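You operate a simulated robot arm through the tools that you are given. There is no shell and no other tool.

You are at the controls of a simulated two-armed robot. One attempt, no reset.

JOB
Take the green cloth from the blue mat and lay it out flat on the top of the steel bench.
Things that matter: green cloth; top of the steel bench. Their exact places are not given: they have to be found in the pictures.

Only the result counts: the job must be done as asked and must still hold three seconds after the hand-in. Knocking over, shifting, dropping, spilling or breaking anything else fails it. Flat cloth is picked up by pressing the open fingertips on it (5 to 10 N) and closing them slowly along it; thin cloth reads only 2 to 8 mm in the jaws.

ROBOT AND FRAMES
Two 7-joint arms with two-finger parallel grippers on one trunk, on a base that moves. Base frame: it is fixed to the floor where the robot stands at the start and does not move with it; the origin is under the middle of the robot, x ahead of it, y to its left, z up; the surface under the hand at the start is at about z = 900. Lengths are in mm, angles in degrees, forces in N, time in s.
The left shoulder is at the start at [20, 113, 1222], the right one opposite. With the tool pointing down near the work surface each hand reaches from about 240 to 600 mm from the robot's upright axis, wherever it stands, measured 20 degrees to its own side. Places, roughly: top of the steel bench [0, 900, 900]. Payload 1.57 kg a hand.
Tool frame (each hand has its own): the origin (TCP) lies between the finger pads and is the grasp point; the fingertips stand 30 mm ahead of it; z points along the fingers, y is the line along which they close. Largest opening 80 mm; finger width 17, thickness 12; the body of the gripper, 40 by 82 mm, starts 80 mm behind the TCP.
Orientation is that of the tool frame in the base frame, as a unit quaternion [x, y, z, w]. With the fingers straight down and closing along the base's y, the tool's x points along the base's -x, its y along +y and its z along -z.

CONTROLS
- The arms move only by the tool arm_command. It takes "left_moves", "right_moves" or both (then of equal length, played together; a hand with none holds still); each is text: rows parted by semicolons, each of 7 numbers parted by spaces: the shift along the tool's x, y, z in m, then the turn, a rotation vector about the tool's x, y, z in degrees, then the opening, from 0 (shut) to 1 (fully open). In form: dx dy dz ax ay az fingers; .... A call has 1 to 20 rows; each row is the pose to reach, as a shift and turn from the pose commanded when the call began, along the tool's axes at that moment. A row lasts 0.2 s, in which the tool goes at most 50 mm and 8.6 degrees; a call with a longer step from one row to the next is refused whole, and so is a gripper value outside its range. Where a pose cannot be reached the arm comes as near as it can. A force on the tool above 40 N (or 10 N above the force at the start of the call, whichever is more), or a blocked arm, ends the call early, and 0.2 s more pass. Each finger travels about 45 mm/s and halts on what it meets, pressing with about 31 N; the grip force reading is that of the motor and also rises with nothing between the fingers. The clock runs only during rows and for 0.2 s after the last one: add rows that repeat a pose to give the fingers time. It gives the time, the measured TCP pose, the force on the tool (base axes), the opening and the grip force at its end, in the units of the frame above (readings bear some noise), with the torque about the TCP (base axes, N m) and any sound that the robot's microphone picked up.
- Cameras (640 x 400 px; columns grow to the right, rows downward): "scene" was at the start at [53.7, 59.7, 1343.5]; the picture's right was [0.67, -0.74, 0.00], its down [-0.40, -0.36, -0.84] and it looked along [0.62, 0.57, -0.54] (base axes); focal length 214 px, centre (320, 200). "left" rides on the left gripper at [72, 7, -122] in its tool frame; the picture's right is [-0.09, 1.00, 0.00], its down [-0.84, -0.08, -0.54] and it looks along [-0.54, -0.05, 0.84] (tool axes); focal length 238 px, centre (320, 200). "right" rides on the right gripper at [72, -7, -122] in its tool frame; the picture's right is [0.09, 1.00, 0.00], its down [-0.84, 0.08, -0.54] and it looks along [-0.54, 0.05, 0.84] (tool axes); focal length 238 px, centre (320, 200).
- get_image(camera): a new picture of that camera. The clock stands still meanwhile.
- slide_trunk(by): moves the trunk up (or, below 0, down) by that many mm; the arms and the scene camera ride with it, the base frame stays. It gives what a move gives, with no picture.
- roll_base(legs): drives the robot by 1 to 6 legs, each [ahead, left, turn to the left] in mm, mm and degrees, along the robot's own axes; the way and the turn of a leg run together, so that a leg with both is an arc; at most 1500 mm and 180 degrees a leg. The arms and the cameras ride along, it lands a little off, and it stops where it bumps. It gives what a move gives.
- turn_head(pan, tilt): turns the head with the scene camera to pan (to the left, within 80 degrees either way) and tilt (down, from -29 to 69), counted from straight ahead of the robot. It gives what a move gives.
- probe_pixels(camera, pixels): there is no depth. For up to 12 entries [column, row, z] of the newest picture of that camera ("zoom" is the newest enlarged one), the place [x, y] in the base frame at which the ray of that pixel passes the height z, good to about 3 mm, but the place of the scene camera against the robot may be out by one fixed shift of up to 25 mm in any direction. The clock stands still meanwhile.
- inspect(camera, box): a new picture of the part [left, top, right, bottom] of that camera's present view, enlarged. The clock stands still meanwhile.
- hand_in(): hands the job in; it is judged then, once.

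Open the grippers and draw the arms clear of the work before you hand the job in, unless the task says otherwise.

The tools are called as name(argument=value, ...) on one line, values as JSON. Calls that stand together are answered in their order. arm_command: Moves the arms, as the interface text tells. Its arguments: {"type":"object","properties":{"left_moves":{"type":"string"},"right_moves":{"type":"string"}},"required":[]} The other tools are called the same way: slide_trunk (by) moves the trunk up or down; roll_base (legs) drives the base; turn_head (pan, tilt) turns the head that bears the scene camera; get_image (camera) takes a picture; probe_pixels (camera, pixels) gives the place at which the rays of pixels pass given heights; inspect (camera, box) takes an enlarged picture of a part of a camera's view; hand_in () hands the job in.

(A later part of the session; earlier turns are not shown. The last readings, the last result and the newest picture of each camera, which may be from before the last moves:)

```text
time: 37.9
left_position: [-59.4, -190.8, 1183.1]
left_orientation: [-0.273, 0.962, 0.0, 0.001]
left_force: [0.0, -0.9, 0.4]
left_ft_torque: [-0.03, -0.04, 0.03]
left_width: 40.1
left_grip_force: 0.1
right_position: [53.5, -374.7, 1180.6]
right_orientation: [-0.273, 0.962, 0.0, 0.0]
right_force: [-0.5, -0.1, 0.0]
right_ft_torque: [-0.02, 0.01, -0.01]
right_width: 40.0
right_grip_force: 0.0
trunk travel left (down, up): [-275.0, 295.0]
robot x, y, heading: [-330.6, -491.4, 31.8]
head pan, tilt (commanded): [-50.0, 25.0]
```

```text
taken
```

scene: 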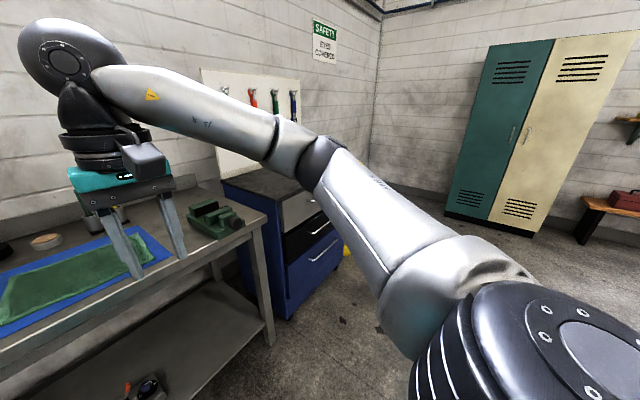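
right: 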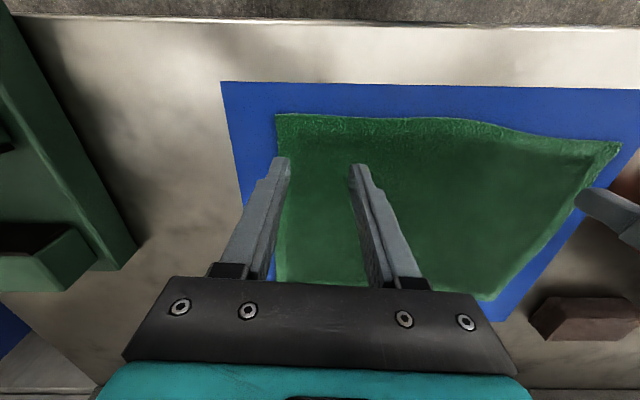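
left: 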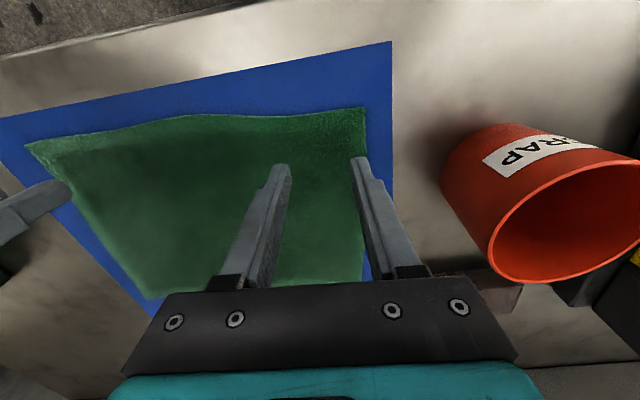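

The left elbow (275,45) rides much higher than the right one. Here in free space in front of the bench I test how the left hand reaches down to z≈930 at this extension, with nothing below it.

arm_command(left_moves="0 0 0.04 0 0 0 0.5; 0 0 0.08 0 0 0 0.5; 0 0 0.12 0 0 0 0.5; 0 0 0.16 0 0 0 0.5; 0 0 0.2 0 0 0 0.5; 0 0 0.23 0 0 0 0.5; 0 0 0.25 0 0 0 0.5; 0 0 0.25 0 0 0 0.5")

arm_command(left_moves="0 0.02 0 0 0 0 0.5; 0 0.04 0 0 0 0 0.5; 0 0.06 0 0 0 0 0.5; 0 0.06 0 0 0 0 0.5")

turn_head(pan=50, tilt=25)

get_image(camera="scene")

```text
time: 39.7
left_position: [-79.8, -179.8, 944.7]
left_orientation: [-0.274, 0.962, -0.001, 0.001]
left_force: [-0.9, 0.2, -0.1]
left_ft_torque: [-0.02, 0.01, -0.01]
left_width: 40.0
left_grip_force: 0.1
left hand out of reach, approached as far as the arm can: row 6, 7, 8
right_position: [52.9, -374.5, 1180.4]
right_orientation: [-0.273, 0.962, 0.0, 0.001]
right_force: [1.1, -0.7, 0.0]
right_ft_torque: [0.03, 0.01, 0.0]
right_width: 39.9
right_grip_force: 0.0
trunk travel left (down, up): [-275.0, 295.0]
robot x, y, heading: [-336.8, -487.2, 31.6]
head pan, tilt (commanded): [-50.0, 25.0]
```

```text
time: 40.7
left_position: [-110.7, -128.4, 948.4]
left_orientation: [-0.273, 0.962, 0.0, 0.001]
left_force: [0.0, 0.1, -0.3]
left_ft_torque: [0.0, 0.0, -0.01]
left_width: 39.8
left_grip_force: 0.1
right_position: [52.9, -375.2, 1179.5]
right_orientation: [-0.274, 0.962, 0.0, 0.001]
right_force: [-0.1, -0.4, -0.5]
right_ft_torque: [0.01, 0.0, 0.0]
right_width: 40.0
right_grip_force: 0.1
trunk travel left (down, up): [-275.0, 295.0]
robot x, y, heading: [-332.6, -487.5, 31.6]
head pan, tilt (commanded): [-50.0, 25.0]
```

```text
time: 42.5
left_position: [-110.7, -127.1, 946.3]
left_orientation: [-0.274, 0.962, 0.0, 0.001]
left_force: [-0.1, 0.4, 0.2]
left_ft_torque: [0.0, -0.03, 0.04]
left_width: 40.2
left_grip_force: 0.1
right_position: [53.3, -375.5, 1179.7]
right_orientation: [-0.273, 0.962, 0.0, 0.0]
right_force: [0.7, 0.1, -0.3]
right_ft_torque: [0.01, -0.02, 0.03]
right_width: 40.1
right_grip_force: 0.1
trunk travel left (down, up): [-275.0, 295.0]
robot x, y, heading: [-334.3, -488.5, 31.7]
head pan, tilt (commanded): [50.0, 25.0]
```

```text
taken
```

scene: 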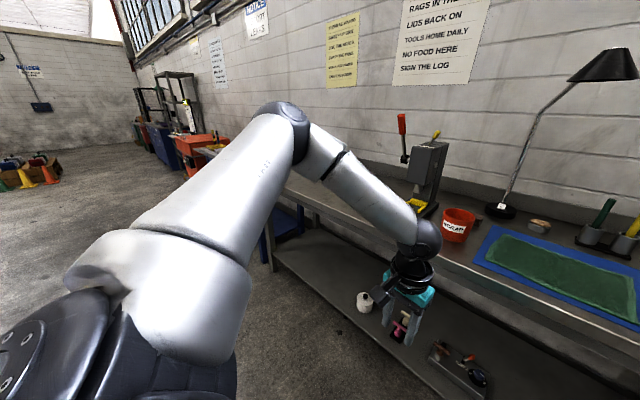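

Moving the left hand 60 mm outward clears the limit, so that arm just dislikes being near the centre line with its high elbow. I test an asymmetric stance in free space: left hand 150 mm out, right hand 62 mm out, both down at z≈930.

arm_command(left_moves="-0.004 -0.01 0.004 0 0 0 0.5; -0.008 -0.02 0.008 0 0 0 0.5; -0.012 -0.03 0.012 0 0 0 0.5; -0.012 -0.04 0.017 0 0 0 0.5; -0.012 -0.04 0.017 0 0 0 0.5; -0.012 -0.04 0.017 0 0 0 0.5; -0.012 -0.04 0.017 0 0 0 0.5; -0.012 -0.04 0.017 0 0 0 0.5", right_moves="0 0.01 0.035 0 0 0 0.5; 0 0.02 0.07 0 0 0 0.5; 0 0.03 0.11 0 0 0 0.5; 0 0.044 0.15 0 0 0 0.5; 0 0.044 0.19 0 0 0 0.5; 0 0.044 0.23 0 0 0 0.5; 0 0.044 0.25 0 0 0 0.5; 0 0.044 0.25 0 0 0 0.5")

```text
time: 44.3
left_position: [-81.1, -156.7, 930.5]
left_orientation: [-0.273, 0.962, 0.0, 0.001]
left_force: [0.2, -0.2, 0.5]
left_ft_torque: [0.01, 0.02, 0.02]
left_width: 39.9
left_grip_force: 0.1
right_position: [29.4, -337.4, 930.1]
right_orientation: [-0.273, 0.962, 0.0, -0.001]
right_force: [0.8, -0.1, 0.4]
right_ft_torque: [0.01, -0.01, 0.04]
right_width: 39.8
right_grip_force: 0.0
trunk travel left (down, up): [-275.0, 295.0]
robot x, y, heading: [-332.5, -483.5, 31.5]
head pan, tilt (commanded): [50.0, 25.0]
```

Both hands reach z 930 without any limit in this stance. I now rehearse the laying path in free space: up to z≈1180 and forward to ~540 ahead, to see whether both arms can follow.

arm_command(left_moves="0 0 -0.04 0 0 0 0.5; 0 0 -0.08 0 0 0 0.5; 0 0 -0.12 0 0 0 0.5; 0 0 -0.16 0 0 0 0.5; 0 0 -0.2 0 0 0 0.5; 0 0 -0.24 0 0 0 0.5; -0.03 0 -0.25 0 0 0 0.5; -0.06 0 -0.25 0 0 0 0.5; -0.09 0 -0.25 0 0 0 0.5; -0.12 0 -0.25 0 0 0 0.5; -0.15 0 -0.25 0 0 0 0.5; -0.15 0 -0.25 0 0 0 0.5", right_moves="0 0 -0.04 0 0 0 0.5; 0 0 -0.08 0 0 0 0.5; 0 0 -0.12 0 0 0 0.5; 0 0 -0.16 0 0 0 0.5; 0 0 -0.2 0 0 0 0.5; 0 0 -0.24 0 0 0 0.5; -0.03 0 -0.25 0 0 0 0.5; -0.06 0 -0.25 0 0 0 0.5; -0.09 0 -0.25 0 0 0 0.5; -0.12 0 -0.25 0 0 0 0.5; -0.15 0 -0.25 0 0 0 0.5; -0.15 0 -0.25 0 0 0 0.5")

```text
time: 46.9
left_position: [-12.5, -83.2, 1169.0]
left_orientation: [-0.273, 0.962, 0.0, 0.0]
left_force: [-0.9, -0.3, 0.0]
left_ft_torque: [0.01, 0.02, 0.03]
left_width: 40.0
left_grip_force: 0.2
left hand out of reach, approached as far as the arm can: row 9, 10, 11, 12
right_position: [158.6, -259.7, 1181.2]
right_orientation: [-0.273, 0.962, 0.001, 0.001]
right_force: [0.5, -0.8, -0.5]
right_ft_torque: [0.02, 0.03, 0.01]
right_width: 40.1
right_grip_force: 0.1
trunk travel left (down, up): [-275.0, 295.0]
robot x, y, heading: [-334.6, -483.8, 31.6]
head pan, tilt (commanded): [50.0, 25.0]
```

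The right arm follows, but the left stops at about 484 ahead; its high elbow must be lowered. I bring the left hand back to mid-range and try turning its yaw, watching how the elbow responds.

arm_command(left_moves="0.03 -0.007 -0.004 0 0 0 0.5; 0.06 -0.014 -0.008 0 0 0 0.5; 0.095 -0.022 -0.011 0 0 0 0.5; 0.095 -0.022 -0.011 0 0 0 0.5")

get_image(camera="scene")

arm_command(left_moves="0 0 0 0 0 8 0.5; 0 0 0 0 0 16 0.5; 0 0 0 0 0 24 0.5; 0 0 0 0 0 32 0.5; 0 0 0 0 0 40 0.5; 0 0 0 0 0 48 0.5; 0 0 0 0 0 48 0.5")

get_image(camera="scene")

```text
time: 47.9
left_position: [-81.7, -151.4, 1179.8]
left_orientation: [-0.272, 0.962, 0.0, 0.0]
left_force: [0.7, 1.4, -0.4]
left_ft_torque: [0.02, 0.0, -0.03]
left_width: 39.9
left_grip_force: 0.1
right_position: [158.5, -259.7, 1181.0]
right_orientation: [-0.273, 0.962, -0.001, 0.0]
right_force: [0.5, -0.4, -0.1]
right_ft_torque: [0.01, 0.01, 0.01]
right_width: 40.1
right_grip_force: 0.0
trunk travel left (down, up): [-275.0, 295.0]
robot x, y, heading: [-331.2, -487.7, 31.6]
head pan, tilt (commanded): [50.0, 25.0]
```

```text
taken
```

scene: 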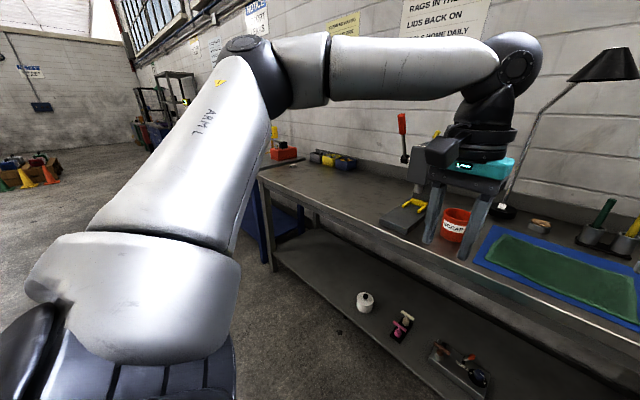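

```text
time: 49.5
left_position: [-81.8, -150.0, 1179.3]
left_orientation: [0.143, 0.99, 0.001, 0.001]
left_force: [0.9, -0.1, 0.6]
left_ft_torque: [0.02, -0.01, 0.01]
left_width: 40.0
left_grip_force: 0.0
right_position: [158.0, -259.3, 1182.1]
right_orientation: [-0.273, 0.962, 0.0, -0.001]
right_force: [0.0, 0.2, -0.2]
right_ft_torque: [-0.06, 0.0, 0.0]
right_width: 39.9
right_grip_force: 0.1
trunk travel left (down, up): [-275.0, 295.0]
robot x, y, heading: [-336.3, -486.4, 31.2]
head pan, tilt (commanded): [50.0, 25.0]
```

```text
taken
```

scene: 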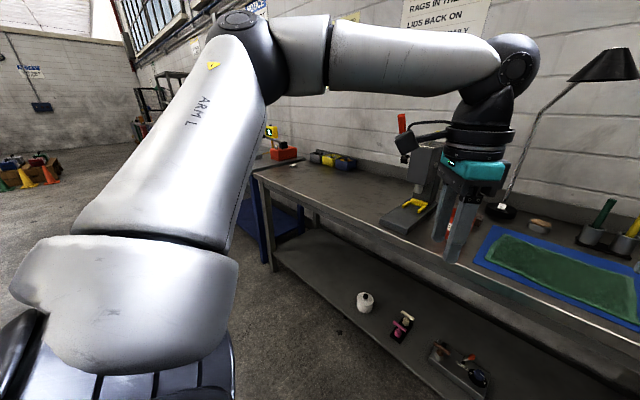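

Yaw barely changes the elbow, so I keep it and instead test a lower laying path in free space: yaw back, then both hands at about 490 ahead and z≈1115.

arm_command(left_moves="0 0 0 0 0 -8 0.5; 0 0 0 0 0 -16 0.5; 0 0 0 0 0 -24 0.5; 0 0 0 0 0 -32 0.5; 0 0 0 0 0 -40 0.5; 0 0 0 0 0 -48 0.5; 0 0 0 0 0 -48 0.5")

arm_command(left_moves="0 0 0.03 0 0 0 0.5; 0 0 0.065 0 0 0 0.5; -0.03 0 0.065 0 0 0 0.5; -0.06 0 0.065 0 0 0 0.5; -0.08 0 0.065 0 0 0 0.5; -0.1 0 0.065 0 0 0 0.5; -0.1 0 0.065 0 0 0 0.5", right_moves="0 0 0.03 0 0 0 0.5; 0 0 0.065 0 0 0 0.5; 0.02 0 0.065 0 0 0 0.5; 0.04 0 0.065 0 0 0 0.5; 0.05 0 0.065 0 0 0 0.5; 0.05 0 0.065 0 0 0 0.5; 0.05 0 0.065 0 0 0 0.5")

```text
time: 51.1
left_position: [-82.9, -150.0, 1179.3]
left_orientation: [-0.273, 0.962, 0.0, 0.001]
left_force: [0.0, -0.4, 0.1]
left_ft_torque: [0.0, -0.02, -0.01]
left_width: 39.9
left_grip_force: 0.0
right_position: [157.3, -258.9, 1181.8]
right_orientation: [-0.273, 0.962, 0.0, 0.0]
right_force: [-0.2, -0.3, 0.8]
right_ft_torque: [0.0, -0.01, 0.02]
right_width: 39.8
right_grip_force: 0.0
trunk travel left (down, up): [-275.0, 295.0]
robot x, y, heading: [-329.8, -490.8, 31.5]
head pan, tilt (commanded): [50.0, 25.0]
```

```text
time: 52.7
left_position: [-7.7, -95.9, 1114.6]
left_orientation: [-0.273, 0.962, 0.0, 0.001]
left_force: [0.6, 0.4, 0.5]
left_ft_torque: [0.01, 0.01, 0.01]
left_width: 39.9
left_grip_force: 0.1
left hand out of reach, approached as far as the arm can: row 6, 7
right_position: [114.4, -285.4, 1115.2]
right_orientation: [-0.272, 0.962, 0.0, 0.0]
right_force: [0.4, 0.3, 1.0]
right_ft_torque: [0.01, 0.02, 0.0]
right_width: 39.8
right_grip_force: 0.0
trunk travel left (down, up): [-275.0, 295.0]
robot x, y, heading: [-335.5, -484.6, 32.0]
head pan, tilt (commanded): [50.0, 25.0]
```

The left arm reaches about 475 ahead at z 1115. To try to drop its elbow, I make a loop in free space: swing the extended left hand out to the left, retract, and swing back in.

arm_command(left_moves="0.018 0.043 0 0 0 0 0.5; 0.036 0.086 0 0 0 0 0.5; 0.054 0.129 0 0 0 0 0.5; 0.071 0.173 0 0 0 0 0.5; 0.089 0.216 0 0 0 0 0.5; 0.118 0.243 0 0 0 0 0.5; 0.147 0.269 0 0 0 0 0.5; 0.175 0.296 0 0 0 0 0.5; 0.204 0.322 0 0 0 0 0.5; 0.233 0.348 0 0 0 0 0.5; 0.263 0.314 0 0 0 0 0.5; 0.293 0.279 0 0 0 0 0.5; 0.293 0.244 0 0 0 0 0.5; 0.268 0.204 0 0 0 0 0.5; 0.243 0.164 0 0 0 0 0.5; 0.213 0.124 0 0 0 0 0.5; 0.183 0.084 0 0 0 0 0.5; 0.153 0.044 0 0 0 0 0.5; 0.123 0.005 0 0 0 0 0.5; 0.089 -0.005 -0.03 0 0 0 0.5")

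get_image(camera="scene")

```text
time: 56.9
left_position: [-80.4, -150.3, 1144.7]
left_orientation: [-0.273, 0.962, 0.0, 0.001]
left_force: [0.2, -1.5, 0.2]
left_ft_torque: [-0.02, 0.02, 0.01]
left_width: 40.0
left_grip_force: 0.0
left hand out of reach, approached as far as the arm can: row 12, 13
right_position: [114.0, -285.0, 1114.6]
right_orientation: [-0.272, 0.962, 0.0, 0.0]
right_force: [0.0, 0.3, -1.6]
right_ft_torque: [0.01, 0.05, -0.02]
right_width: 40.0
right_grip_force: 0.1
trunk travel left (down, up): [-275.0, 295.0]
robot x, y, heading: [-332.5, -486.0, 31.8]
head pan, tilt (commanded): [50.0, 25.0]
```

```text
taken
```

scene: 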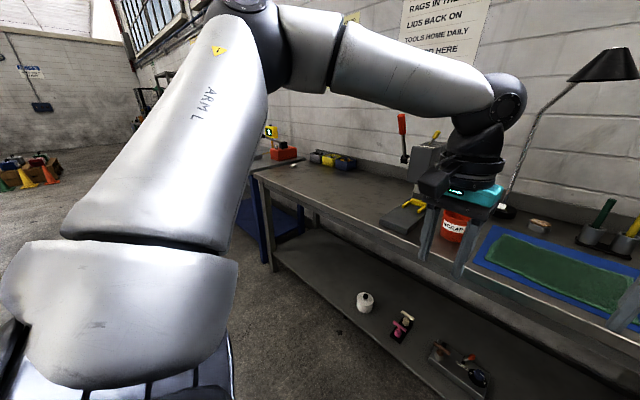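

The loop raised the elbow further, so the opposite loop should lower it. I run the reverse: swing out retracted, extend, swing back in extended.

arm_command(left_moves="0.034 0.01 0 0 0 0 0.5; 0.064 0.049 0 0 0 0 0.5; 0.094 0.089 0 0 0 0 0.5; 0.124 0.129 0 0 0 0 0.5; 0.154 0.169 0 0 0 0 0.5; 0.179 0.209 0 0 0 0 0.5; 0.204 0.249 0 0 0 0 0.5; 0.189 0.29 0 0 0 0 0.5; 0.167 0.325 0 0 0 0 0.5; 0.144 0.353 0 0 0 0 0.5; 0.109 0.325 0 0 0 0 0.5; 0.074 0.295 0 0 0 0 0.5; 0.039 0.26 0 0 0 0 0.5; 0.004 0.225 0 0 0 0 0.5; -0.019 0.182 0 0 0 0 0.5; -0.041 0.138 0 0 0 0 0.5; -0.061 0.093 0 0 0 0 0.5; -0.077 0.048 0 0 0 0 0.5; -0.085 0.002 0 0 0 0 0.5; -0.04 0 0 0 0 0 0.5")

get_image(camera="scene")

```text
time: 61.1
left_position: [-51.7, -127.3, 1145.9]
left_orientation: [-0.274, 0.962, -0.001, 0.002]
left_force: [-0.9, -0.1, -0.3]
left_ft_torque: [0.02, -0.03, -0.03]
left_width: 39.9
left_grip_force: 0.1
right_position: [112.6, -286.1, 1116.5]
right_orientation: [-0.274, 0.962, 0.0, 0.0]
right_force: [0.3, 0.0, 1.1]
right_ft_torque: [0.0, 0.0, 0.01]
right_width: 40.1
right_grip_force: 0.1
trunk travel left (down, up): [-275.0, 295.0]
robot x, y, heading: [-333.2, -485.4, 31.7]
head pan, tilt (commanded): [50.0, 25.0]
```

```text
taken
```

scene: 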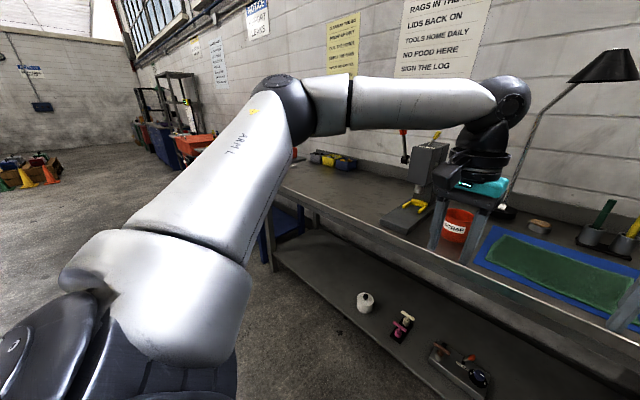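

That worked: the left elbow dropped to (280,90) and no limit was reported. I repeat the same loop once more to lower it further.

arm_command(left_moves="0.043 0 0 0 0 0 0.5; 0.077 0.01 0 0 0 0 0.5; 0.107 0.049 0 0 0 0 0.5; 0.137 0.089 0 0 0 0 0.5; 0.167 0.129 0 0 0 0 0.5; 0.197 0.169 0 0 0 0 0.5; 0.222 0.209 0 0 0 0 0.5; 0.247 0.249 0 0 0 0 0.5; 0.232 0.29 0 0 0 0 0.5; 0.21 0.325 0 0 0 0 0.5; 0.187 0.353 0 0 0 0 0.5; 0.152 0.325 0 0 0 0 0.5; 0.117 0.295 0 0 0 0 0.5; 0.082 0.26 0 0 0 0 0.5; 0.047 0.225 0 0 0 0 0.5; 0.024 0.182 0 0 0 0 0.5; 0.002 0.138 0 0 0 0 0.5; -0.018 0.093 0 0 0 0 0.5; -0.034 0.048 0 0 0 0 0.5; -0.042 0.002 0 0 0 0 0.5")

get_image(camera="scene")

```text
time: 65.3
left_position: [-12.8, -102.8, 1142.7]
left_orientation: [-0.275, 0.962, 0.0, -0.001]
left_force: [-0.3, 0.0, 0.9]
left_ft_torque: [0.0, -0.02, 0.01]
left_width: 40.1
left_grip_force: 0.1
left hand out of reach, approached as far as the arm can: row 6
right_position: [114.9, -284.6, 1115.1]
right_orientation: [-0.273, 0.962, -0.001, 0.0]
right_force: [0.0, -0.2, 0.2]
right_ft_torque: [0.03, 0.0, 0.03]
right_width: 39.9
right_grip_force: 0.1
trunk travel left (down, up): [-275.0, 295.0]
robot x, y, heading: [-334.0, -484.8, 31.9]
head pan, tilt (commanded): [50.0, 25.0]
```

```text
taken
```

scene: 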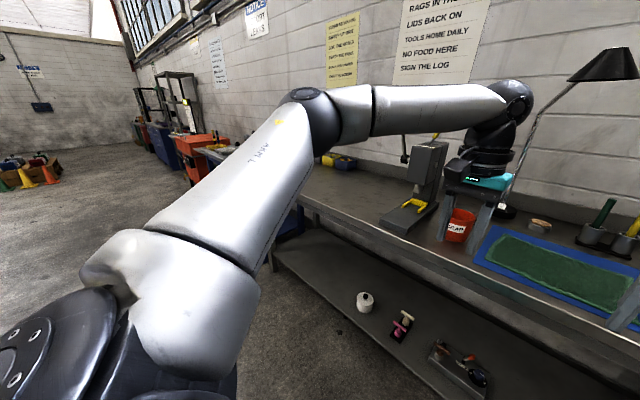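

The elbow is lower again at (310,105). I rehearse the full symmetric laying path in free space (±106 sideways, from 540 ahead at z≈1150 down to 340 ahead at z≈930).

arm_command(left_moves="-0.022 -0.015 -0.002 0 0 0 0.5; -0.044 -0.03 -0.004 0 0 0 0.5; -0.066 -0.046 -0.007 0 0 0 0.5; -0.066 -0.046 -0.007 0 0 0 0.5", right_moves="-0.017 -0.015 -0.012 0 0 0 0.5; -0.034 -0.03 -0.024 0 0 0 0.5; -0.051 -0.044 -0.035 0 0 0 0.5; -0.051 -0.044 -0.035 0 0 0 0.5")

arm_command(left_moves="0.02 0 0.022 0 0 0 0.5; 0.04 0 0.044 0 0 0 0.5; 0.06 0 0.066 0 0 0 0.5; 0.08 0 0.088 0 0 0 0.5; 0.1 0 0.11 0 0 0 0.5; 0.12 0 0.132 0 0 0 0.5; 0.14 0 0.154 0 0 0 0.5; 0.16 0 0.176 0 0 0 0.5; 0.18 0 0.198 0 0 0 0.5; 0.2 0 0.22 0 0 0 0.5; 0.2 0 0.22 0 0 0 0.5", right_moves="0.02 0 0.022 0 0 0 0.5; 0.04 0 0.044 0 0 0 0.5; 0.06 0 0.066 0 0 0 0.5; 0.08 0 0.088 0 0 0 0.5; 0.1 0 0.11 0 0 0 0.5; 0.12 0 0.132 0 0 0 0.5; 0.14 0 0.154 0 0 0 0.5; 0.16 0 0.176 0 0 0 0.5; 0.18 0 0.198 0 0 0 0.5; 0.2 0 0.22 0 0 0 0.5; 0.2 0 0.22 0 0 0 0.5")

get_image(camera="scene")

```text
time: 66.3
left_position: [-10.5, -101.9, 1141.2]
left_orientation: [-0.273, 0.962, 0.001, 0.002]
left_force: [1.1, 0.2, -0.1]
left_ft_torque: [-0.01, 0.02, -0.01]
left_width: 40.0
left_grip_force: 0.0
left hand out of reach, approached as far as the arm can: row 1, 2, 3, 4
right_position: [182.4, -294.4, 1150.9]
right_orientation: [-0.273, 0.962, 0.0, 0.0]
right_force: [-0.2, 0.0, 0.0]
right_ft_torque: [0.04, -0.01, 0.0]
right_width: 40.0
right_grip_force: 0.0
trunk travel left (down, up): [-275.0, 295.0]
robot x, y, heading: [-332.8, -487.0, 31.8]
head pan, tilt (commanded): [50.0, 25.0]
```

```text
time: 68.7
left_position: [-178.7, -207.5, 918.3]
left_orientation: [-0.273, 0.962, 0.0, 0.002]
left_force: [0.5, 0.0, -0.4]
left_ft_torque: [-0.02, 0.02, -0.01]
left_width: 39.9
left_grip_force: 0.1
right_position: [10.6, -401.5, 928.1]
right_orientation: [-0.272, 0.962, 0.0, 0.0]
right_force: [0.6, 0.4, 0.0]
right_ft_torque: [0.02, 0.01, -0.02]
right_width: 39.9
right_grip_force: 0.1
trunk travel left (down, up): [-275.0, 295.0]
robot x, y, heading: [-335.7, -489.3, 31.8]
head pan, tilt (commanded): [50.0, 25.0]
```

```text
taken
```

scene: 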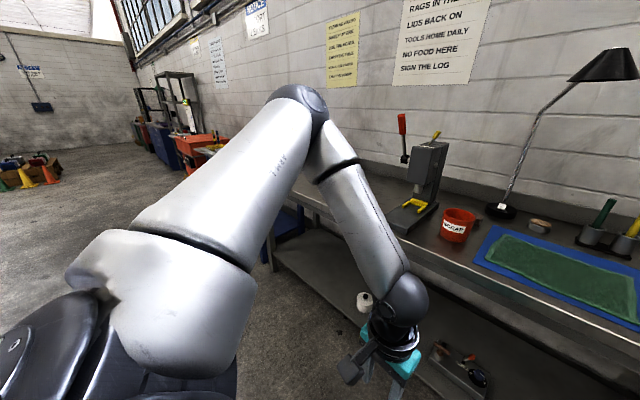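

The left hand still will not go past ~475 ahead, but follows the descent well. I test whether it now accepts 106 mm from the centre line at z≈930.

arm_command(left_moves="-0.019 -0.017 -0.006 0 0 0 0.5; -0.038 -0.034 -0.012 0 0 0 0.5; -0.038 -0.051 -0.012 0 0 0 0.5; -0.038 -0.051 -0.012 0 0 0 0.5")

arm_command(left_moves="-0.03 0 0 0 0 0 0.5; -0.06 0 0 0 0 0 0.5; -0.09 0 0 0 0 0 0.5; -0.12 0 0 0 0 0 0.5; -0.15 0 0 0 0 0 0.5; -0.18 0 0 0 0 0 0.5; -0.18 0 0 0 0 0 0.5")

```text
time: 69.7
left_position: [-124.4, -225.8, 934.9]
left_orientation: [-0.273, 0.962, -0.001, 0.0]
left_force: [0.7, -0.5, 0.5]
left_ft_torque: [-0.03, 0.03, 0.02]
left_width: 40.1
left_grip_force: 0.1
left hand out of reach, approached as far as the arm can: row 3, 4
right_position: [9.5, -400.2, 928.6]
right_orientation: [-0.273, 0.962, 0.0, 0.0]
right_force: [0.3, 0.0, -0.1]
right_ft_torque: [-0.01, 0.03, 0.0]
right_width: 40.1
right_grip_force: 0.0
trunk travel left (down, up): [-275.0, 295.0]
robot x, y, heading: [-331.5, -489.3, 31.4]
head pan, tilt (commanded): [50.0, 25.0]
```

```text
time: 71.3
left_position: [-41.9, -120.1, 972.8]
left_orientation: [-0.274, 0.962, -0.001, 0.0]
left_force: [0.4, -0.5, 0.8]
left_ft_torque: [0.01, -0.01, 0.0]
left_width: 40.2
left_grip_force: 0.0
left hand out of reach, approached as far as the arm can: row 1, 2, 3, 4, 5, 6, 7
right_position: [9.7, -400.1, 930.2]
right_orientation: [-0.273, 0.962, 0.0, 0.0]
right_force: [-0.2, -0.1, 0.1]
right_ft_torque: [0.01, 0.01, -0.01]
right_width: 40.2
right_grip_force: 0.1
trunk travel left (down, up): [-275.0, 295.0]
robot x, y, heading: [-335.0, -484.0, 31.5]
head pan, tilt (commanded): [50.0, 25.0]
```

The left limit looks like a wrist-yaw limit (roughly 19° inward of straight ahead). I test it by yawing the left tool -24° and then trying to move inward.

arm_command(left_moves="0 0 0 0 0 -8 0.5; 0 0 0 0 0 -16 0.5; 0 0 0 0 0 -24 0.5; 0 -0.02 0 0 0 -24 0.5; 0 -0.04 0 0 0 -24 0.5; 0 -0.06 0 0 0 -24 0.5; 0 -0.06 0 0 0 -24 0.5")

arm_command(left_moves="0 0 0 0 0 8 0.5; 0 0 0 0 0 16 0.5; 0 0 0 0 0 24 0.5; 0 0 0 0 0 32 0.5; 0 0 0 0 0 40 0.5; 0 0 0 0 0 48 0.5; 0 0 0 0 0 48 0.5")

```text
time: 72.9
left_position: [-45.8, -160.5, 988.6]
left_orientation: [-0.467, 0.884, -0.001, 0.001]
left_force: [0.0, 0.3, 0.4]
left_ft_torque: [0.03, -0.03, 0.0]
left_width: 40.0
left_grip_force: 0.0
left hand out of reach, approached as far as the arm can: row 4, 5, 6, 7
right_position: [9.5, -400.8, 930.0]
right_orientation: [-0.273, 0.962, 0.0, 0.001]
right_force: [-1.4, -0.3, 0.8]
right_ft_torque: [0.02, -0.04, -0.01]
right_width: 39.8
right_grip_force: 0.0
trunk travel left (down, up): [-275.0, 295.0]
robot x, y, heading: [-334.5, -488.2, 31.7]
head pan, tilt (commanded): [50.0, 25.0]
```

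```text
time: 74.5
left_position: [-44.9, -157.0, 986.2]
left_orientation: [-0.066, 0.998, 0.0, 0.0]
left_force: [-0.1, -0.2, -0.8]
left_ft_torque: [0.0, 0.02, 0.0]
left_width: 39.9
left_grip_force: 0.1
right_position: [10.0, -400.2, 929.2]
right_orientation: [-0.273, 0.962, 0.0, 0.0]
right_force: [0.3, -0.7, -0.9]
right_ft_torque: [0.0, -0.01, 0.01]
right_width: 40.3
right_grip_force: 0.1
trunk travel left (down, up): [-275.0, 295.0]
robot x, y, heading: [-334.3, -484.1, 31.2]
head pan, tilt (commanded): [50.0, 25.0]
```

Yaw -24 gave no more room. With the yaw now at +24 (no flag), I test moving inward by 60 mm again.

arm_command(left_moves="-0.008 -0.018 0 0 0 0 0.5; -0.016 -0.036 0 0 0 0 0.5; -0.0244 -0.0548 0 0 0 0 0.5; -0.0244 -0.0548 0 0 0 0 0.5")

get_image(camera="scene")

```text
time: 75.5
left_position: [-52.8, -188.1, 1001.3]
left_orientation: [-0.067, 0.998, 0.0, 0.001]
left_force: [0.0, 0.2, 0.8]
left_ft_torque: [0.0, 0.04, 0.01]
left_width: 39.8
left_grip_force: 0.1
left hand out of reach, approached as far as the arm can: row 1, 2, 3, 4
right_position: [10.0, -400.4, 928.9]
right_orientation: [-0.273, 0.962, 0.0, 0.0]
right_force: [-0.1, 0.9, -0.4]
right_ft_torque: [0.0, -0.04, 0.0]
right_width: 39.9
right_grip_force: 0.1
trunk travel left (down, up): [-275.0, 295.0]
robot x, y, heading: [-332.9, -489.1, 31.7]
head pan, tilt (commanded): [50.0, 25.0]
```

```text
taken
```

scene: 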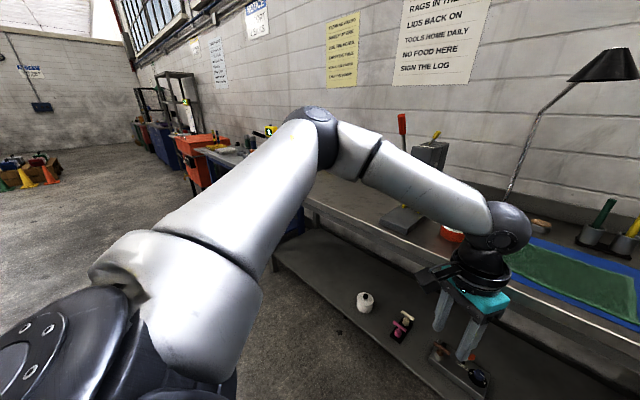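

The limit remains, so it's in the shoulder; more elbow lowering may relax it. I restore the yaw, return to mid-range at z≈1100 and run a larger version of the elbow-lowering loop.

arm_command(left_moves="0.0075 0.012 -0.033 0 0 -8 0.5; 0.015 0.024 -0.066 0 0 -16 0.5; 0.0226 0.036 -0.099 0 0 -24 0.5; 0.0226 0.036 -0.099 0 0 -24 0.5")

arm_command(left_moves="0.015 0.045 0 0 0 0 0.5; 0.031 0.09 0 0 0 0 0.5; 0.051 0.133 0 0 0 0 0.5; 0.076 0.173 0 0 0 0 0.5; 0.106 0.209 0 0 0 0 0.5; 0.14 0.241 0 0 0 0 0.5; 0.177 0.268 0 0 0 0 0.5; 0.167 0.31 0 0 0 0 0.5; 0.146 0.348 0 0 0 0 0.5; 0.107 0.335 0 0 0 0 0.5; 0.069 0.308 0 0 0 0 0.5; 0.034 0.275 0 0 0 0 0.5; 0.003 0.239 0 0 0 0 0.5; -0.023 0.199 0 0 0 0 0.5; -0.045 0.156 0 0 0 0 0.5; -0.062 0.111 0 0 0 0 0.5; -0.075 0.066 0 0 0 0 0.5; -0.083 0.02 0 0 0 0 0.5; -0.051 0.01 0 0 0 0 0.5; -0.011 0 0 0 0 0 0.5")

get_image(camera="scene")

```text
time: 76.5
left_position: [-81.2, -155.1, 1101.2]
left_orientation: [-0.273, 0.962, -0.001, -0.001]
left_force: [-0.3, 0.3, -0.9]
left_ft_torque: [-0.02, 0.01, -0.01]
left_width: 40.1
left_grip_force: 0.2
right_position: [10.6, -399.3, 928.8]
right_orientation: [-0.273, 0.962, 0.0, 0.001]
right_force: [0.0, -0.2, 0.5]
right_ft_torque: [0.03, -0.02, 0.02]
right_width: 39.8
right_grip_force: 0.0
trunk travel left (down, up): [-275.0, 295.0]
robot x, y, heading: [-334.6, -490.5, 31.7]
head pan, tilt (commanded): [50.0, 25.0]
```

```text
time: 80.7
left_position: [-69.0, -150.8, 1099.2]
left_orientation: [-0.273, 0.962, 0.001, 0.001]
left_force: [-0.1, -0.7, 0.5]
left_ft_torque: [0.0, -0.01, 0.0]
left_width: 40.0
left_grip_force: 0.1
right_position: [10.0, -401.4, 928.8]
right_orientation: [-0.273, 0.962, -0.001, 0.0]
right_force: [0.0, -0.2, 0.0]
right_ft_torque: [-0.02, 0.0, 0.0]
right_width: 39.9
right_grip_force: 0.0
trunk travel left (down, up): [-275.0, 295.0]
robot x, y, heading: [-333.6, -487.7, 31.5]
head pan, tilt (commanded): [50.0, 25.0]
```

```text
taken
```

scene: 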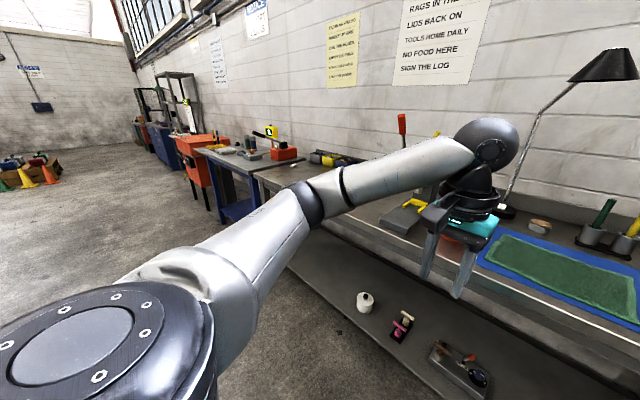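

The left elbow is now at (305,205), low and mirrored to the right arm. I re-test the full laying path in free space with both hands at ±106.

arm_command(left_moves="-0.02 -0.006 -0.007 0 0 0 0.5; -0.04 -0.012 -0.015 0 0 0 0.5; -0.06 -0.018 -0.022 0 0 0 0.5; -0.08 -0.025 -0.029 0 0 0 0.5; -0.1 -0.031 -0.036 0 0 0 0.5; -0.12 -0.037 -0.044 0 0 0 0.5; -0.138 -0.043 -0.051 0 0 0 0.5; -0.138 -0.043 -0.051 0 0 0 0.5", right_moves="-0.029 0 -0.0316 0 0 0 0.5; -0.058 0 -0.063 0 0 0 0.5; -0.087 0 -0.095 0 0 0 0.5; -0.115 0 -0.126 0 0 0 0.5; -0.144 0 -0.158 0 0 0 0.5; -0.173 0 -0.189 0 0 0 0.5; -0.202 0 -0.221 0 0 0 0.5; -0.202 0 -0.221 0 0 0 0.5")

arm_command(left_moves="0.02 0 0.022 0 0 0 0.5; 0.04 0 0.044 0 0 0 0.5; 0.06 0 0.066 0 0 0 0.5; 0.08 0 0.088 0 0 0 0.5; 0.1 0 0.11 0 0 0 0.5; 0.12 0 0.132 0 0 0 0.5; 0.14 0 0.154 0 0 0 0.5; 0.16 0 0.176 0 0 0 0.5; 0.18 0 0.198 0 0 0 0.5; 0.2 0 0.22 0 0 0 0.5; 0.2 0 0.22 0 0 0 0.5", right_moves="0.02 0 0.022 0 0 0 0.5; 0.04 0 0.044 0 0 0 0.5; 0.06 0 0.066 0 0 0 0.5; 0.08 0 0.088 0 0 0 0.5; 0.1 0 0.11 0 0 0 0.5; 0.12 0 0.132 0 0 0 0.5; 0.14 0 0.154 0 0 0 0.5; 0.16 0 0.176 0 0 0 0.5; 0.18 0 0.198 0 0 0 0.5; 0.2 0 0.22 0 0 0 0.5; 0.2 0 0.22 0 0 0 0.5")

get_image(camera="scene")

```text
time: 82.5
left_position: [68.3, -114.2, 1151.5]
left_orientation: [-0.272, 0.962, 0.0, 0.001]
left_force: [-0.6, -0.5, -0.7]
left_ft_torque: [0.01, 0.01, 0.0]
left_width: 39.7
left_grip_force: 0.0
right_position: [182.5, -293.5, 1151.7]
right_orientation: [-0.274, 0.962, 0.001, 0.0]
right_force: [-0.7, -0.7, 0.4]
right_ft_torque: [-0.01, 0.02, -0.01]
right_width: 40.0
right_grip_force: 0.1
trunk travel left (down, up): [-275.0, 295.0]
robot x, y, heading: [-331.9, -488.6, 31.9]
head pan, tilt (commanded): [50.0, 25.0]
```

```text
time: 84.9
left_position: [-101.5, -218.8, 933.7]
left_orientation: [-0.273, 0.962, 0.0, 0.0]
left_force: [0.5, 0.5, -0.1]
left_ft_torque: [-0.01, 0.02, 0.0]
left_width: 40.3
left_grip_force: 0.0
right_position: [11.1, -398.1, 930.2]
right_orientation: [-0.272, 0.962, -0.001, 0.0]
right_force: [-0.4, 0.8, -0.1]
right_ft_torque: [0.02, 0.0, 0.02]
right_width: 40.2
right_grip_force: 0.1
trunk travel left (down, up): [-275.0, 295.0]
robot x, y, heading: [-333.1, -486.3, 31.8]
head pan, tilt (commanded): [50.0, 25.0]
```

```text
taken
```

scene: 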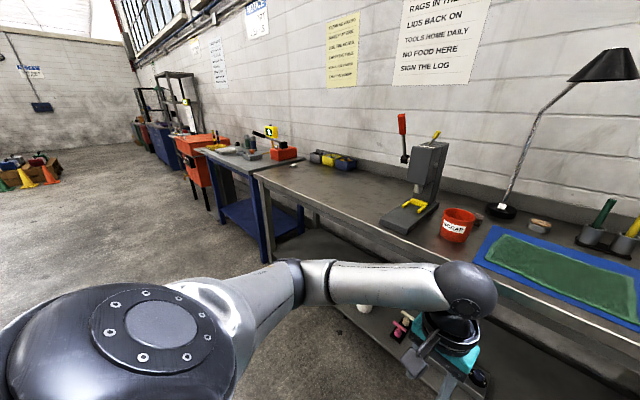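

Both arms now follow the whole path without any limit. I raise the hands back to z≈1180 and drive forward ~504 mm to the cloth, with the head looking down ahead.

arm_command(left_moves="0 0 -0.045 0 0 0 0.5; 0 0 -0.09 0 0 0 0.5; 0 0 -0.135 0 0 0 0.5; 0 0 -0.18 0 0 0 0.5; 0 0 -0.225 0 0 0 0.5; 0 0 -0.25 0 0 0 0.5; 0 0 -0.25 0 0 0 0.5", right_moves="0 0 -0.045 0 0 0 0.5; 0 0 -0.09 0 0 0 0.5; 0 0 -0.135 0 0 0 0.5; 0 0 -0.18 0 0 0 0.5; 0 0 -0.225 0 0 0 0.5; 0 0 -0.25 0 0 0 0.5; 0 0 -0.25 0 0 0 0.5")

roll_base(legs=[[504, -2, -0.3]])

get_image(camera="scene")

get_image(camera="left")

get_image(camera="right")

```text
time: 86.5
left_position: [-100.1, -218.8, 1181.0]
left_orientation: [-0.274, 0.962, 0.001, 0.0]
left_force: [0.3, 1.0, 1.4]
left_ft_torque: [0.01, 0.0, -0.01]
left_width: 40.2
left_grip_force: 0.1
right_position: [12.9, -399.2, 1181.2]
right_orientation: [-0.272, 0.962, 0.0, 0.0]
right_force: [0.1, -0.7, 0.8]
right_ft_torque: [-0.02, -0.02, -0.01]
right_width: 40.0
right_grip_force: 0.2
trunk travel left (down, up): [-275.0, 295.0]
robot x, y, heading: [-331.0, -487.0, 31.7]
head pan, tilt (commanded): [50.0, 25.0]
```

```text
time: 89.4
left_position: [334.1, 41.0, 1182.0]
left_orientation: [-0.268, 0.963, -0.001, 0.0]
left_force: [0.5, -0.5, 0.3]
left_ft_torque: [-0.04, -0.03, 0.02]
left_width: 40.1
left_grip_force: 0.1
right_position: [446.5, -142.2, 1181.7]
right_orientation: [-0.269, 0.963, 0.0, 0.0]
right_force: [-0.3, -0.4, 0.3]
right_ft_torque: [0.01, -0.01, 0.0]
right_width: 39.6
right_grip_force: 0.1
trunk travel left (down, up): [-275.0, 295.0]
robot x, y, heading: [102.0, -229.8, 31.0]
head pan, tilt (commanded): [50.0, 25.0]
```

```text
taken
```

scene: 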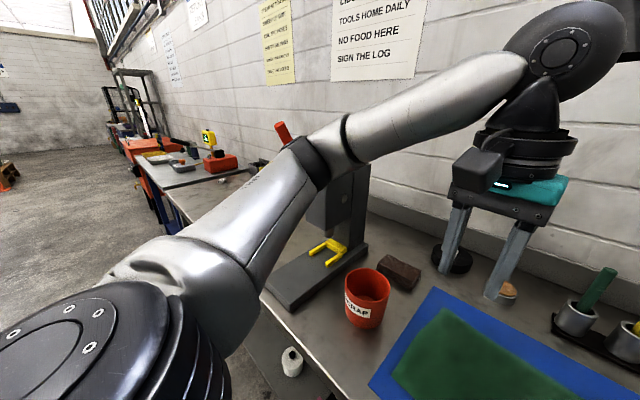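

```text
taken
```

left: 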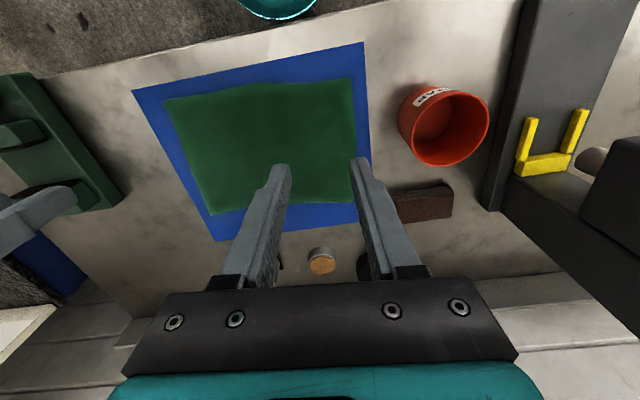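

```text
taken
```

right: 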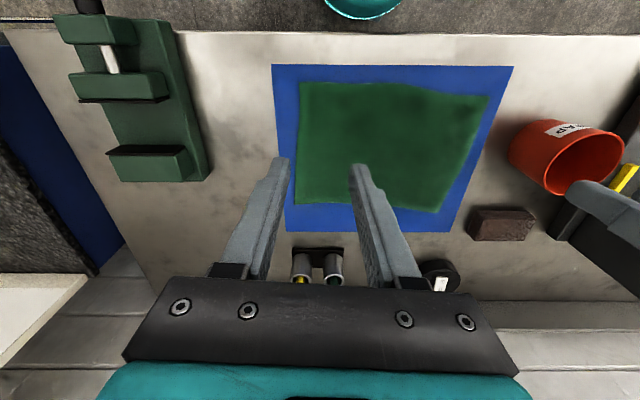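

The hands are above the cloth again. Before descending I triangulate the bucket rim (left (451,127), right (584,163)) to be sure the left elbow clears it.

probe_pixels(camera="left", pixels=[[451, 127, 960], [451, 127, 990], [451, 127, 1020], [451, 127, 1050], [166, 100, 903], [350, 78, 903], [357, 198, 903], [212, 214, 903]])

probe_pixels(camera="right", pixels=[[584, 163, 960], [584, 163, 990], [584, 163, 1020], [584, 163, 1050], [302, 83, 903], [489, 96, 903], [297, 203, 903], [438, 212, 903]])

probe_pixels(camera="scene", pixels=[[368, 283, 960], [368, 283, 990], [368, 283, 1020], [368, 283, 1050]])

```text
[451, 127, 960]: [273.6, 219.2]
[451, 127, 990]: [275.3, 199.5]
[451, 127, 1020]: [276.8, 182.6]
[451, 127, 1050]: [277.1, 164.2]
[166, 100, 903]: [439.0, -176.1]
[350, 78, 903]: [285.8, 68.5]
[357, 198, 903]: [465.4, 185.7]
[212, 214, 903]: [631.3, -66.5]
```

```text
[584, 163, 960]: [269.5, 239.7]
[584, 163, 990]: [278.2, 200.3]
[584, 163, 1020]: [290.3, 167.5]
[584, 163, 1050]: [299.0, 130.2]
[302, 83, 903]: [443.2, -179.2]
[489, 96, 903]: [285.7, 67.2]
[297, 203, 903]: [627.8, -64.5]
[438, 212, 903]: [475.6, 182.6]
```

```text
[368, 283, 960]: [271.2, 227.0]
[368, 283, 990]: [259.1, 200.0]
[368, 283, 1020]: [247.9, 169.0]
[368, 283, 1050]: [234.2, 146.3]
```

The bucket rim is at z≈990, centre (277,200), so the arms clear it. I centre the hands ~42 mm inside the cloth's side edges and descend to TCP z≈950.

arm_command(left_moves="0 0.003 0.04 0 0 0 0.5; 0 0.006 0.08 0 0 0 0.5; 0 0.006 0.12 0 0 0 0.5; 0 0.006 0.16 0 0 0 0.5; 0 0.006 0.195 0 0 0 0.5; 0 0.006 0.22 0 0 0 0.5; 0 0.006 0.232 0 0 0 0.5; 0 0.006 0.232 0 0 0 0.5", right_moves="0 0.007 0.04 0 0 0 0.5; 0 0.0135 0.08 0 0 0 0.5; 0 0.0135 0.12 0 0 0 0.5; 0 0.0135 0.16 0 0 0 0.5; 0 0.0135 0.195 0 0 0 0.5; 0 0.0135 0.22 0 0 0 0.5; 0 0.0135 0.232 0 0 0 0.5; 0 0.0135 0.232 0 0 0 0.5")

get_image(camera="left")

get_image(camera="right")

get_image(camera="scene")

```text
time: 91.2
left_position: [331.8, 44.9, 950.0]
left_orientation: [-0.268, 0.964, 0.001, 0.001]
left_force: [-0.3, 0.3, 0.4]
left_ft_torque: [-0.02, -0.03, -0.01]
left_width: 40.0
left_grip_force: 0.1
right_position: [440.4, -131.4, 950.4]
right_orientation: [-0.269, 0.963, 0.0, 0.001]
right_force: [0.2, -1.1, -0.7]
right_ft_torque: [0.03, 0.03, 0.01]
right_width: 40.1
right_grip_force: 0.0
trunk travel left (down, up): [-275.0, 295.0]
robot x, y, heading: [99.3, -223.8, 31.1]
head pan, tilt (commanded): [50.0, 25.0]
```

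```text
taken
```

left: 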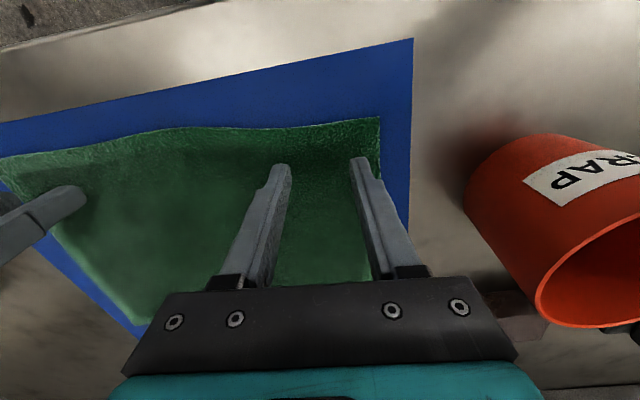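

```text
taken
```

right: 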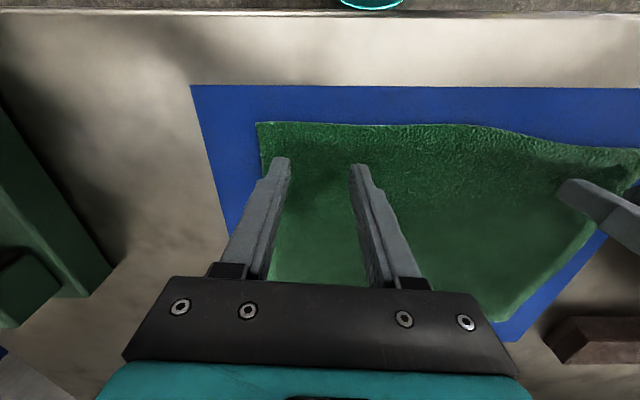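

```text
taken
```

scene: 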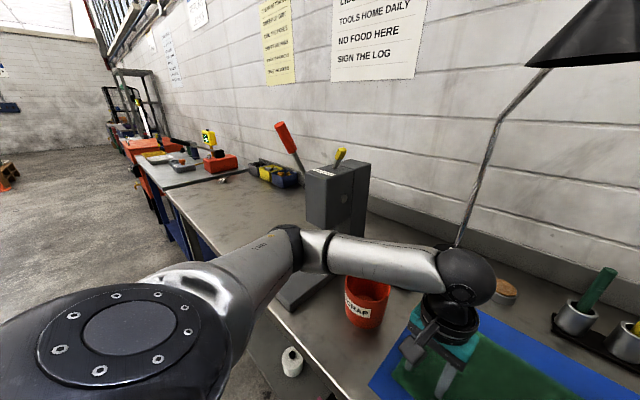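

Both hands sit above the near corners and the forearm is clear of the bucket. I lower by 13 mm, then step until the force reads 5-10 N.

arm_command(left_moves="0 0 0.005 0 0 0 0.5; 0 0 0.01 0 0 0 0.5; 0 0 0.013 0 0 0 0.5; 0 0 0.013 0 0 0 0.5", right_moves="0 0 0.005 0 0 0 0.5; 0 0 0.01 0 0 0 0.5; 0 0 0.013 0 0 0 0.5; 0 0 0.013 0 0 0 0.5")

arm_command(left_moves="0 0 0.002 0 0 0 0.5; 0 0 0.003 0 0 0 0.5; 0 0 0.003 0 0 0 0.5", right_moves="0 0 0.002 0 0 0 0.5; 0 0 0.003 0 0 0 0.5; 0 0 0.003 0 0 0 0.5")

```text
time: 92.2
left_position: [331.2, 45.6, 936.5]
left_orientation: [-0.268, 0.964, 0.0, 0.001]
left_force: [-0.1, 0.0, 0.7]
left_ft_torque: [-0.01, -0.01, 0.0]
left_width: 40.0
left_grip_force: 0.1
right_position: [441.0, -130.0, 936.3]
right_orientation: [-0.268, 0.963, 0.0, 0.0]
right_force: [0.5, 0.4, -1.0]
right_ft_torque: [0.0, -0.02, -0.03]
right_width: 39.7
right_grip_force: 0.0
trunk travel left (down, up): [-275.0, 295.0]
robot x, y, heading: [97.0, -221.2, 31.4]
head pan, tilt (commanded): [50.0, 25.0]
```

```text
time: 93.0
left_position: [330.9, 47.6, 933.1]
left_orientation: [-0.268, 0.963, 0.001, 0.001]
left_force: [0.7, 0.0, 3.8]
left_ft_torque: [-0.03, -0.03, 0.01]
left_width: 40.1
left_grip_force: 0.0
right_position: [440.1, -129.9, 934.2]
right_orientation: [-0.268, 0.963, 0.0, 0.001]
right_force: [0.3, 0.3, 2.6]
right_ft_torque: [-0.03, -0.01, -0.01]
right_width: 39.8
right_grip_force: 0.0
trunk travel left (down, up): [-275.0, 295.0]
robot x, y, heading: [95.7, -225.4, 31.3]
head pan, tilt (commanded): [50.0, 25.0]
```

Contact: 3.8 N left, 2.6 N right. I press 1-1.5 mm further.

arm_command(left_moves="0 0 0.001 0 0 0 0.5; 0 0 0.001 0 0 0 0.5", right_moves="0 0 0.0015 0 0 0 0.5; 0 0 0.0015 0 0 0 0.5")

```text
time: 93.6
left_position: [331.8, 46.2, 932.5]
left_orientation: [-0.269, 0.963, 0.001, 0.002]
left_force: [-0.2, 0.4, 10.2]
left_ft_torque: [-0.03, 0.0, 0.02]
left_width: 40.1
left_grip_force: 0.1
right_position: [439.3, -129.5, 934.0]
right_orientation: [-0.268, 0.963, 0.0, 0.001]
right_force: [0.9, -1.9, 8.1]
right_ft_torque: [0.02, 0.0, -0.01]
right_width: 39.9
right_grip_force: 0.1
trunk travel left (down, up): [-275.0, 295.0]
robot x, y, heading: [95.6, -222.5, 31.0]
head pan, tilt (commanded): [50.0, 25.0]
```

Forces are 10 N left and 8 N right - right for pinching. I now close both grippers slowly over about 3.6 s while drifting the hands ~12 mm toward each other so the fold is fed from the outer corners.

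arm_command(left_moves="0 -0.0007 -0.0003 0 0 0 0.47; 0 -0.0014 -0.0003 0 0 0 0.44; 0 -0.0021 -0.0003 0 0 0 0.41; 0 -0.0028 -0.0003 0 0 0 0.38; 0 -0.0035 -0.0003 0 0 0 0.35; 0 -0.0042 -0.0003 0 0 0 0.32; 0 -0.005 -0.0003 0 0 0 0.29; 0 -0.0058 -0.0003 0 0 0 0.26; 0 -0.0066 -0.0003 0 0 0 0.23; 0 -0.0074 -0.0003 0 0 0 0.2; 0 -0.0082 -0.0003 0 0 0 0.17; 0 -0.009 -0.0003 0 0 0 0.14; 0 -0.0098 -0.0003 0 0 0 0.11; 0 -0.0106 -0.0003 0 0 0 0.08; 0 -0.0114 -0.0003 0 0 0 0.05; 0 -0.012 -0.0003 0 0 0 0.02; 0 -0.012 -0.0003 0 0 0 0; 0 -0.012 -0.0003 0 0 0 0; 0 -0.012 -0.0003 0 0 0 0; 0 -0.012 -0.0003 0 0 0 0", right_moves="0 0.0007 0 0 0 0 0.47; 0 0.0014 0 0 0 0 0.44; 0 0.0021 0 0 0 0 0.41; 0 0.0028 0 0 0 0 0.38; 0 0.0035 0 0 0 0 0.35; 0 0.0042 0 0 0 0 0.32; 0 0.005 0 0 0 0 0.29; 0 0.0058 0 0 0 0 0.26; 0 0.0066 0 0 0 0 0.23; 0 0.0074 0 0 0 0 0.2; 0 0.0082 0 0 0 0 0.17; 0 0.009 0 0 0 0 0.14; 0 0.0098 0 0 0 0 0.11; 0 0.0106 0 0 0 0 0.08; 0 0.0114 0 0 0 0 0.05; 0 0.012 0 0 0 0 0.02; 0 0.012 0 0 0 0 0; 0 0.012 0 0 0 0 0; 0 0.012 0 0 0 0 0; 0 0.012 0 0 0 0 0")

get_image(camera="left")

get_image(camera="right")

```text
time: 97.8
left_position: [337.6, 35.0, 932.5]
left_orientation: [-0.267, 0.964, 0.0, 0.002]
left_force: [0.9, 1.4, 12.5]
left_ft_torque: [0.0, -0.07, 0.0]
left_width: 6.0
left_grip_force: 25.5
right_position: [432.2, -119.3, 932.9]
right_orientation: [-0.268, 0.963, 0.001, 0.0]
right_force: [0.4, -0.4, 17.2]
right_ft_torque: [0.02, -0.03, 0.03]
right_width: 5.9
right_grip_force: 25.5
trunk travel left (down, up): [-275.0, 295.0]
robot x, y, heading: [99.5, -227.3, 30.8]
head pan, tilt (commanded): [50.0, 25.0]
```

```text
taken
```

left: 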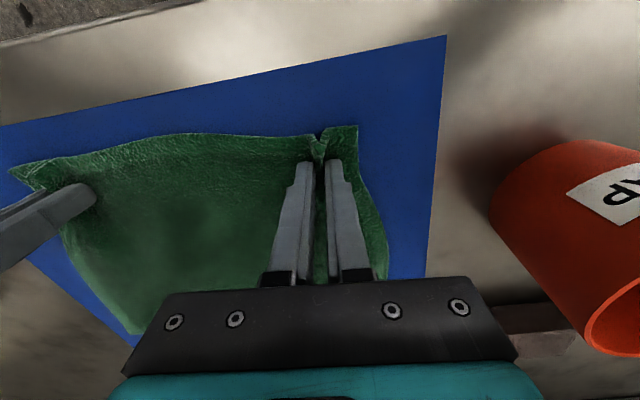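

```text
taken
```

right: 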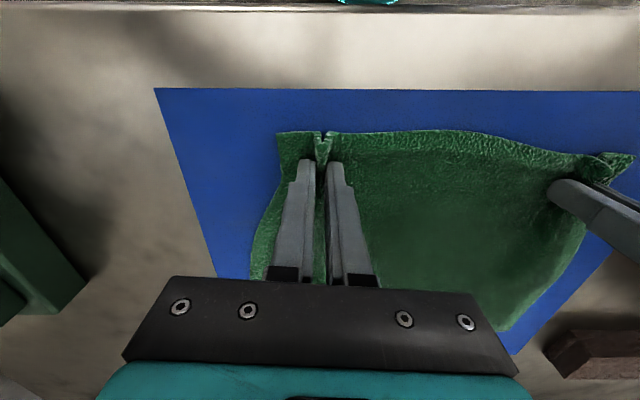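

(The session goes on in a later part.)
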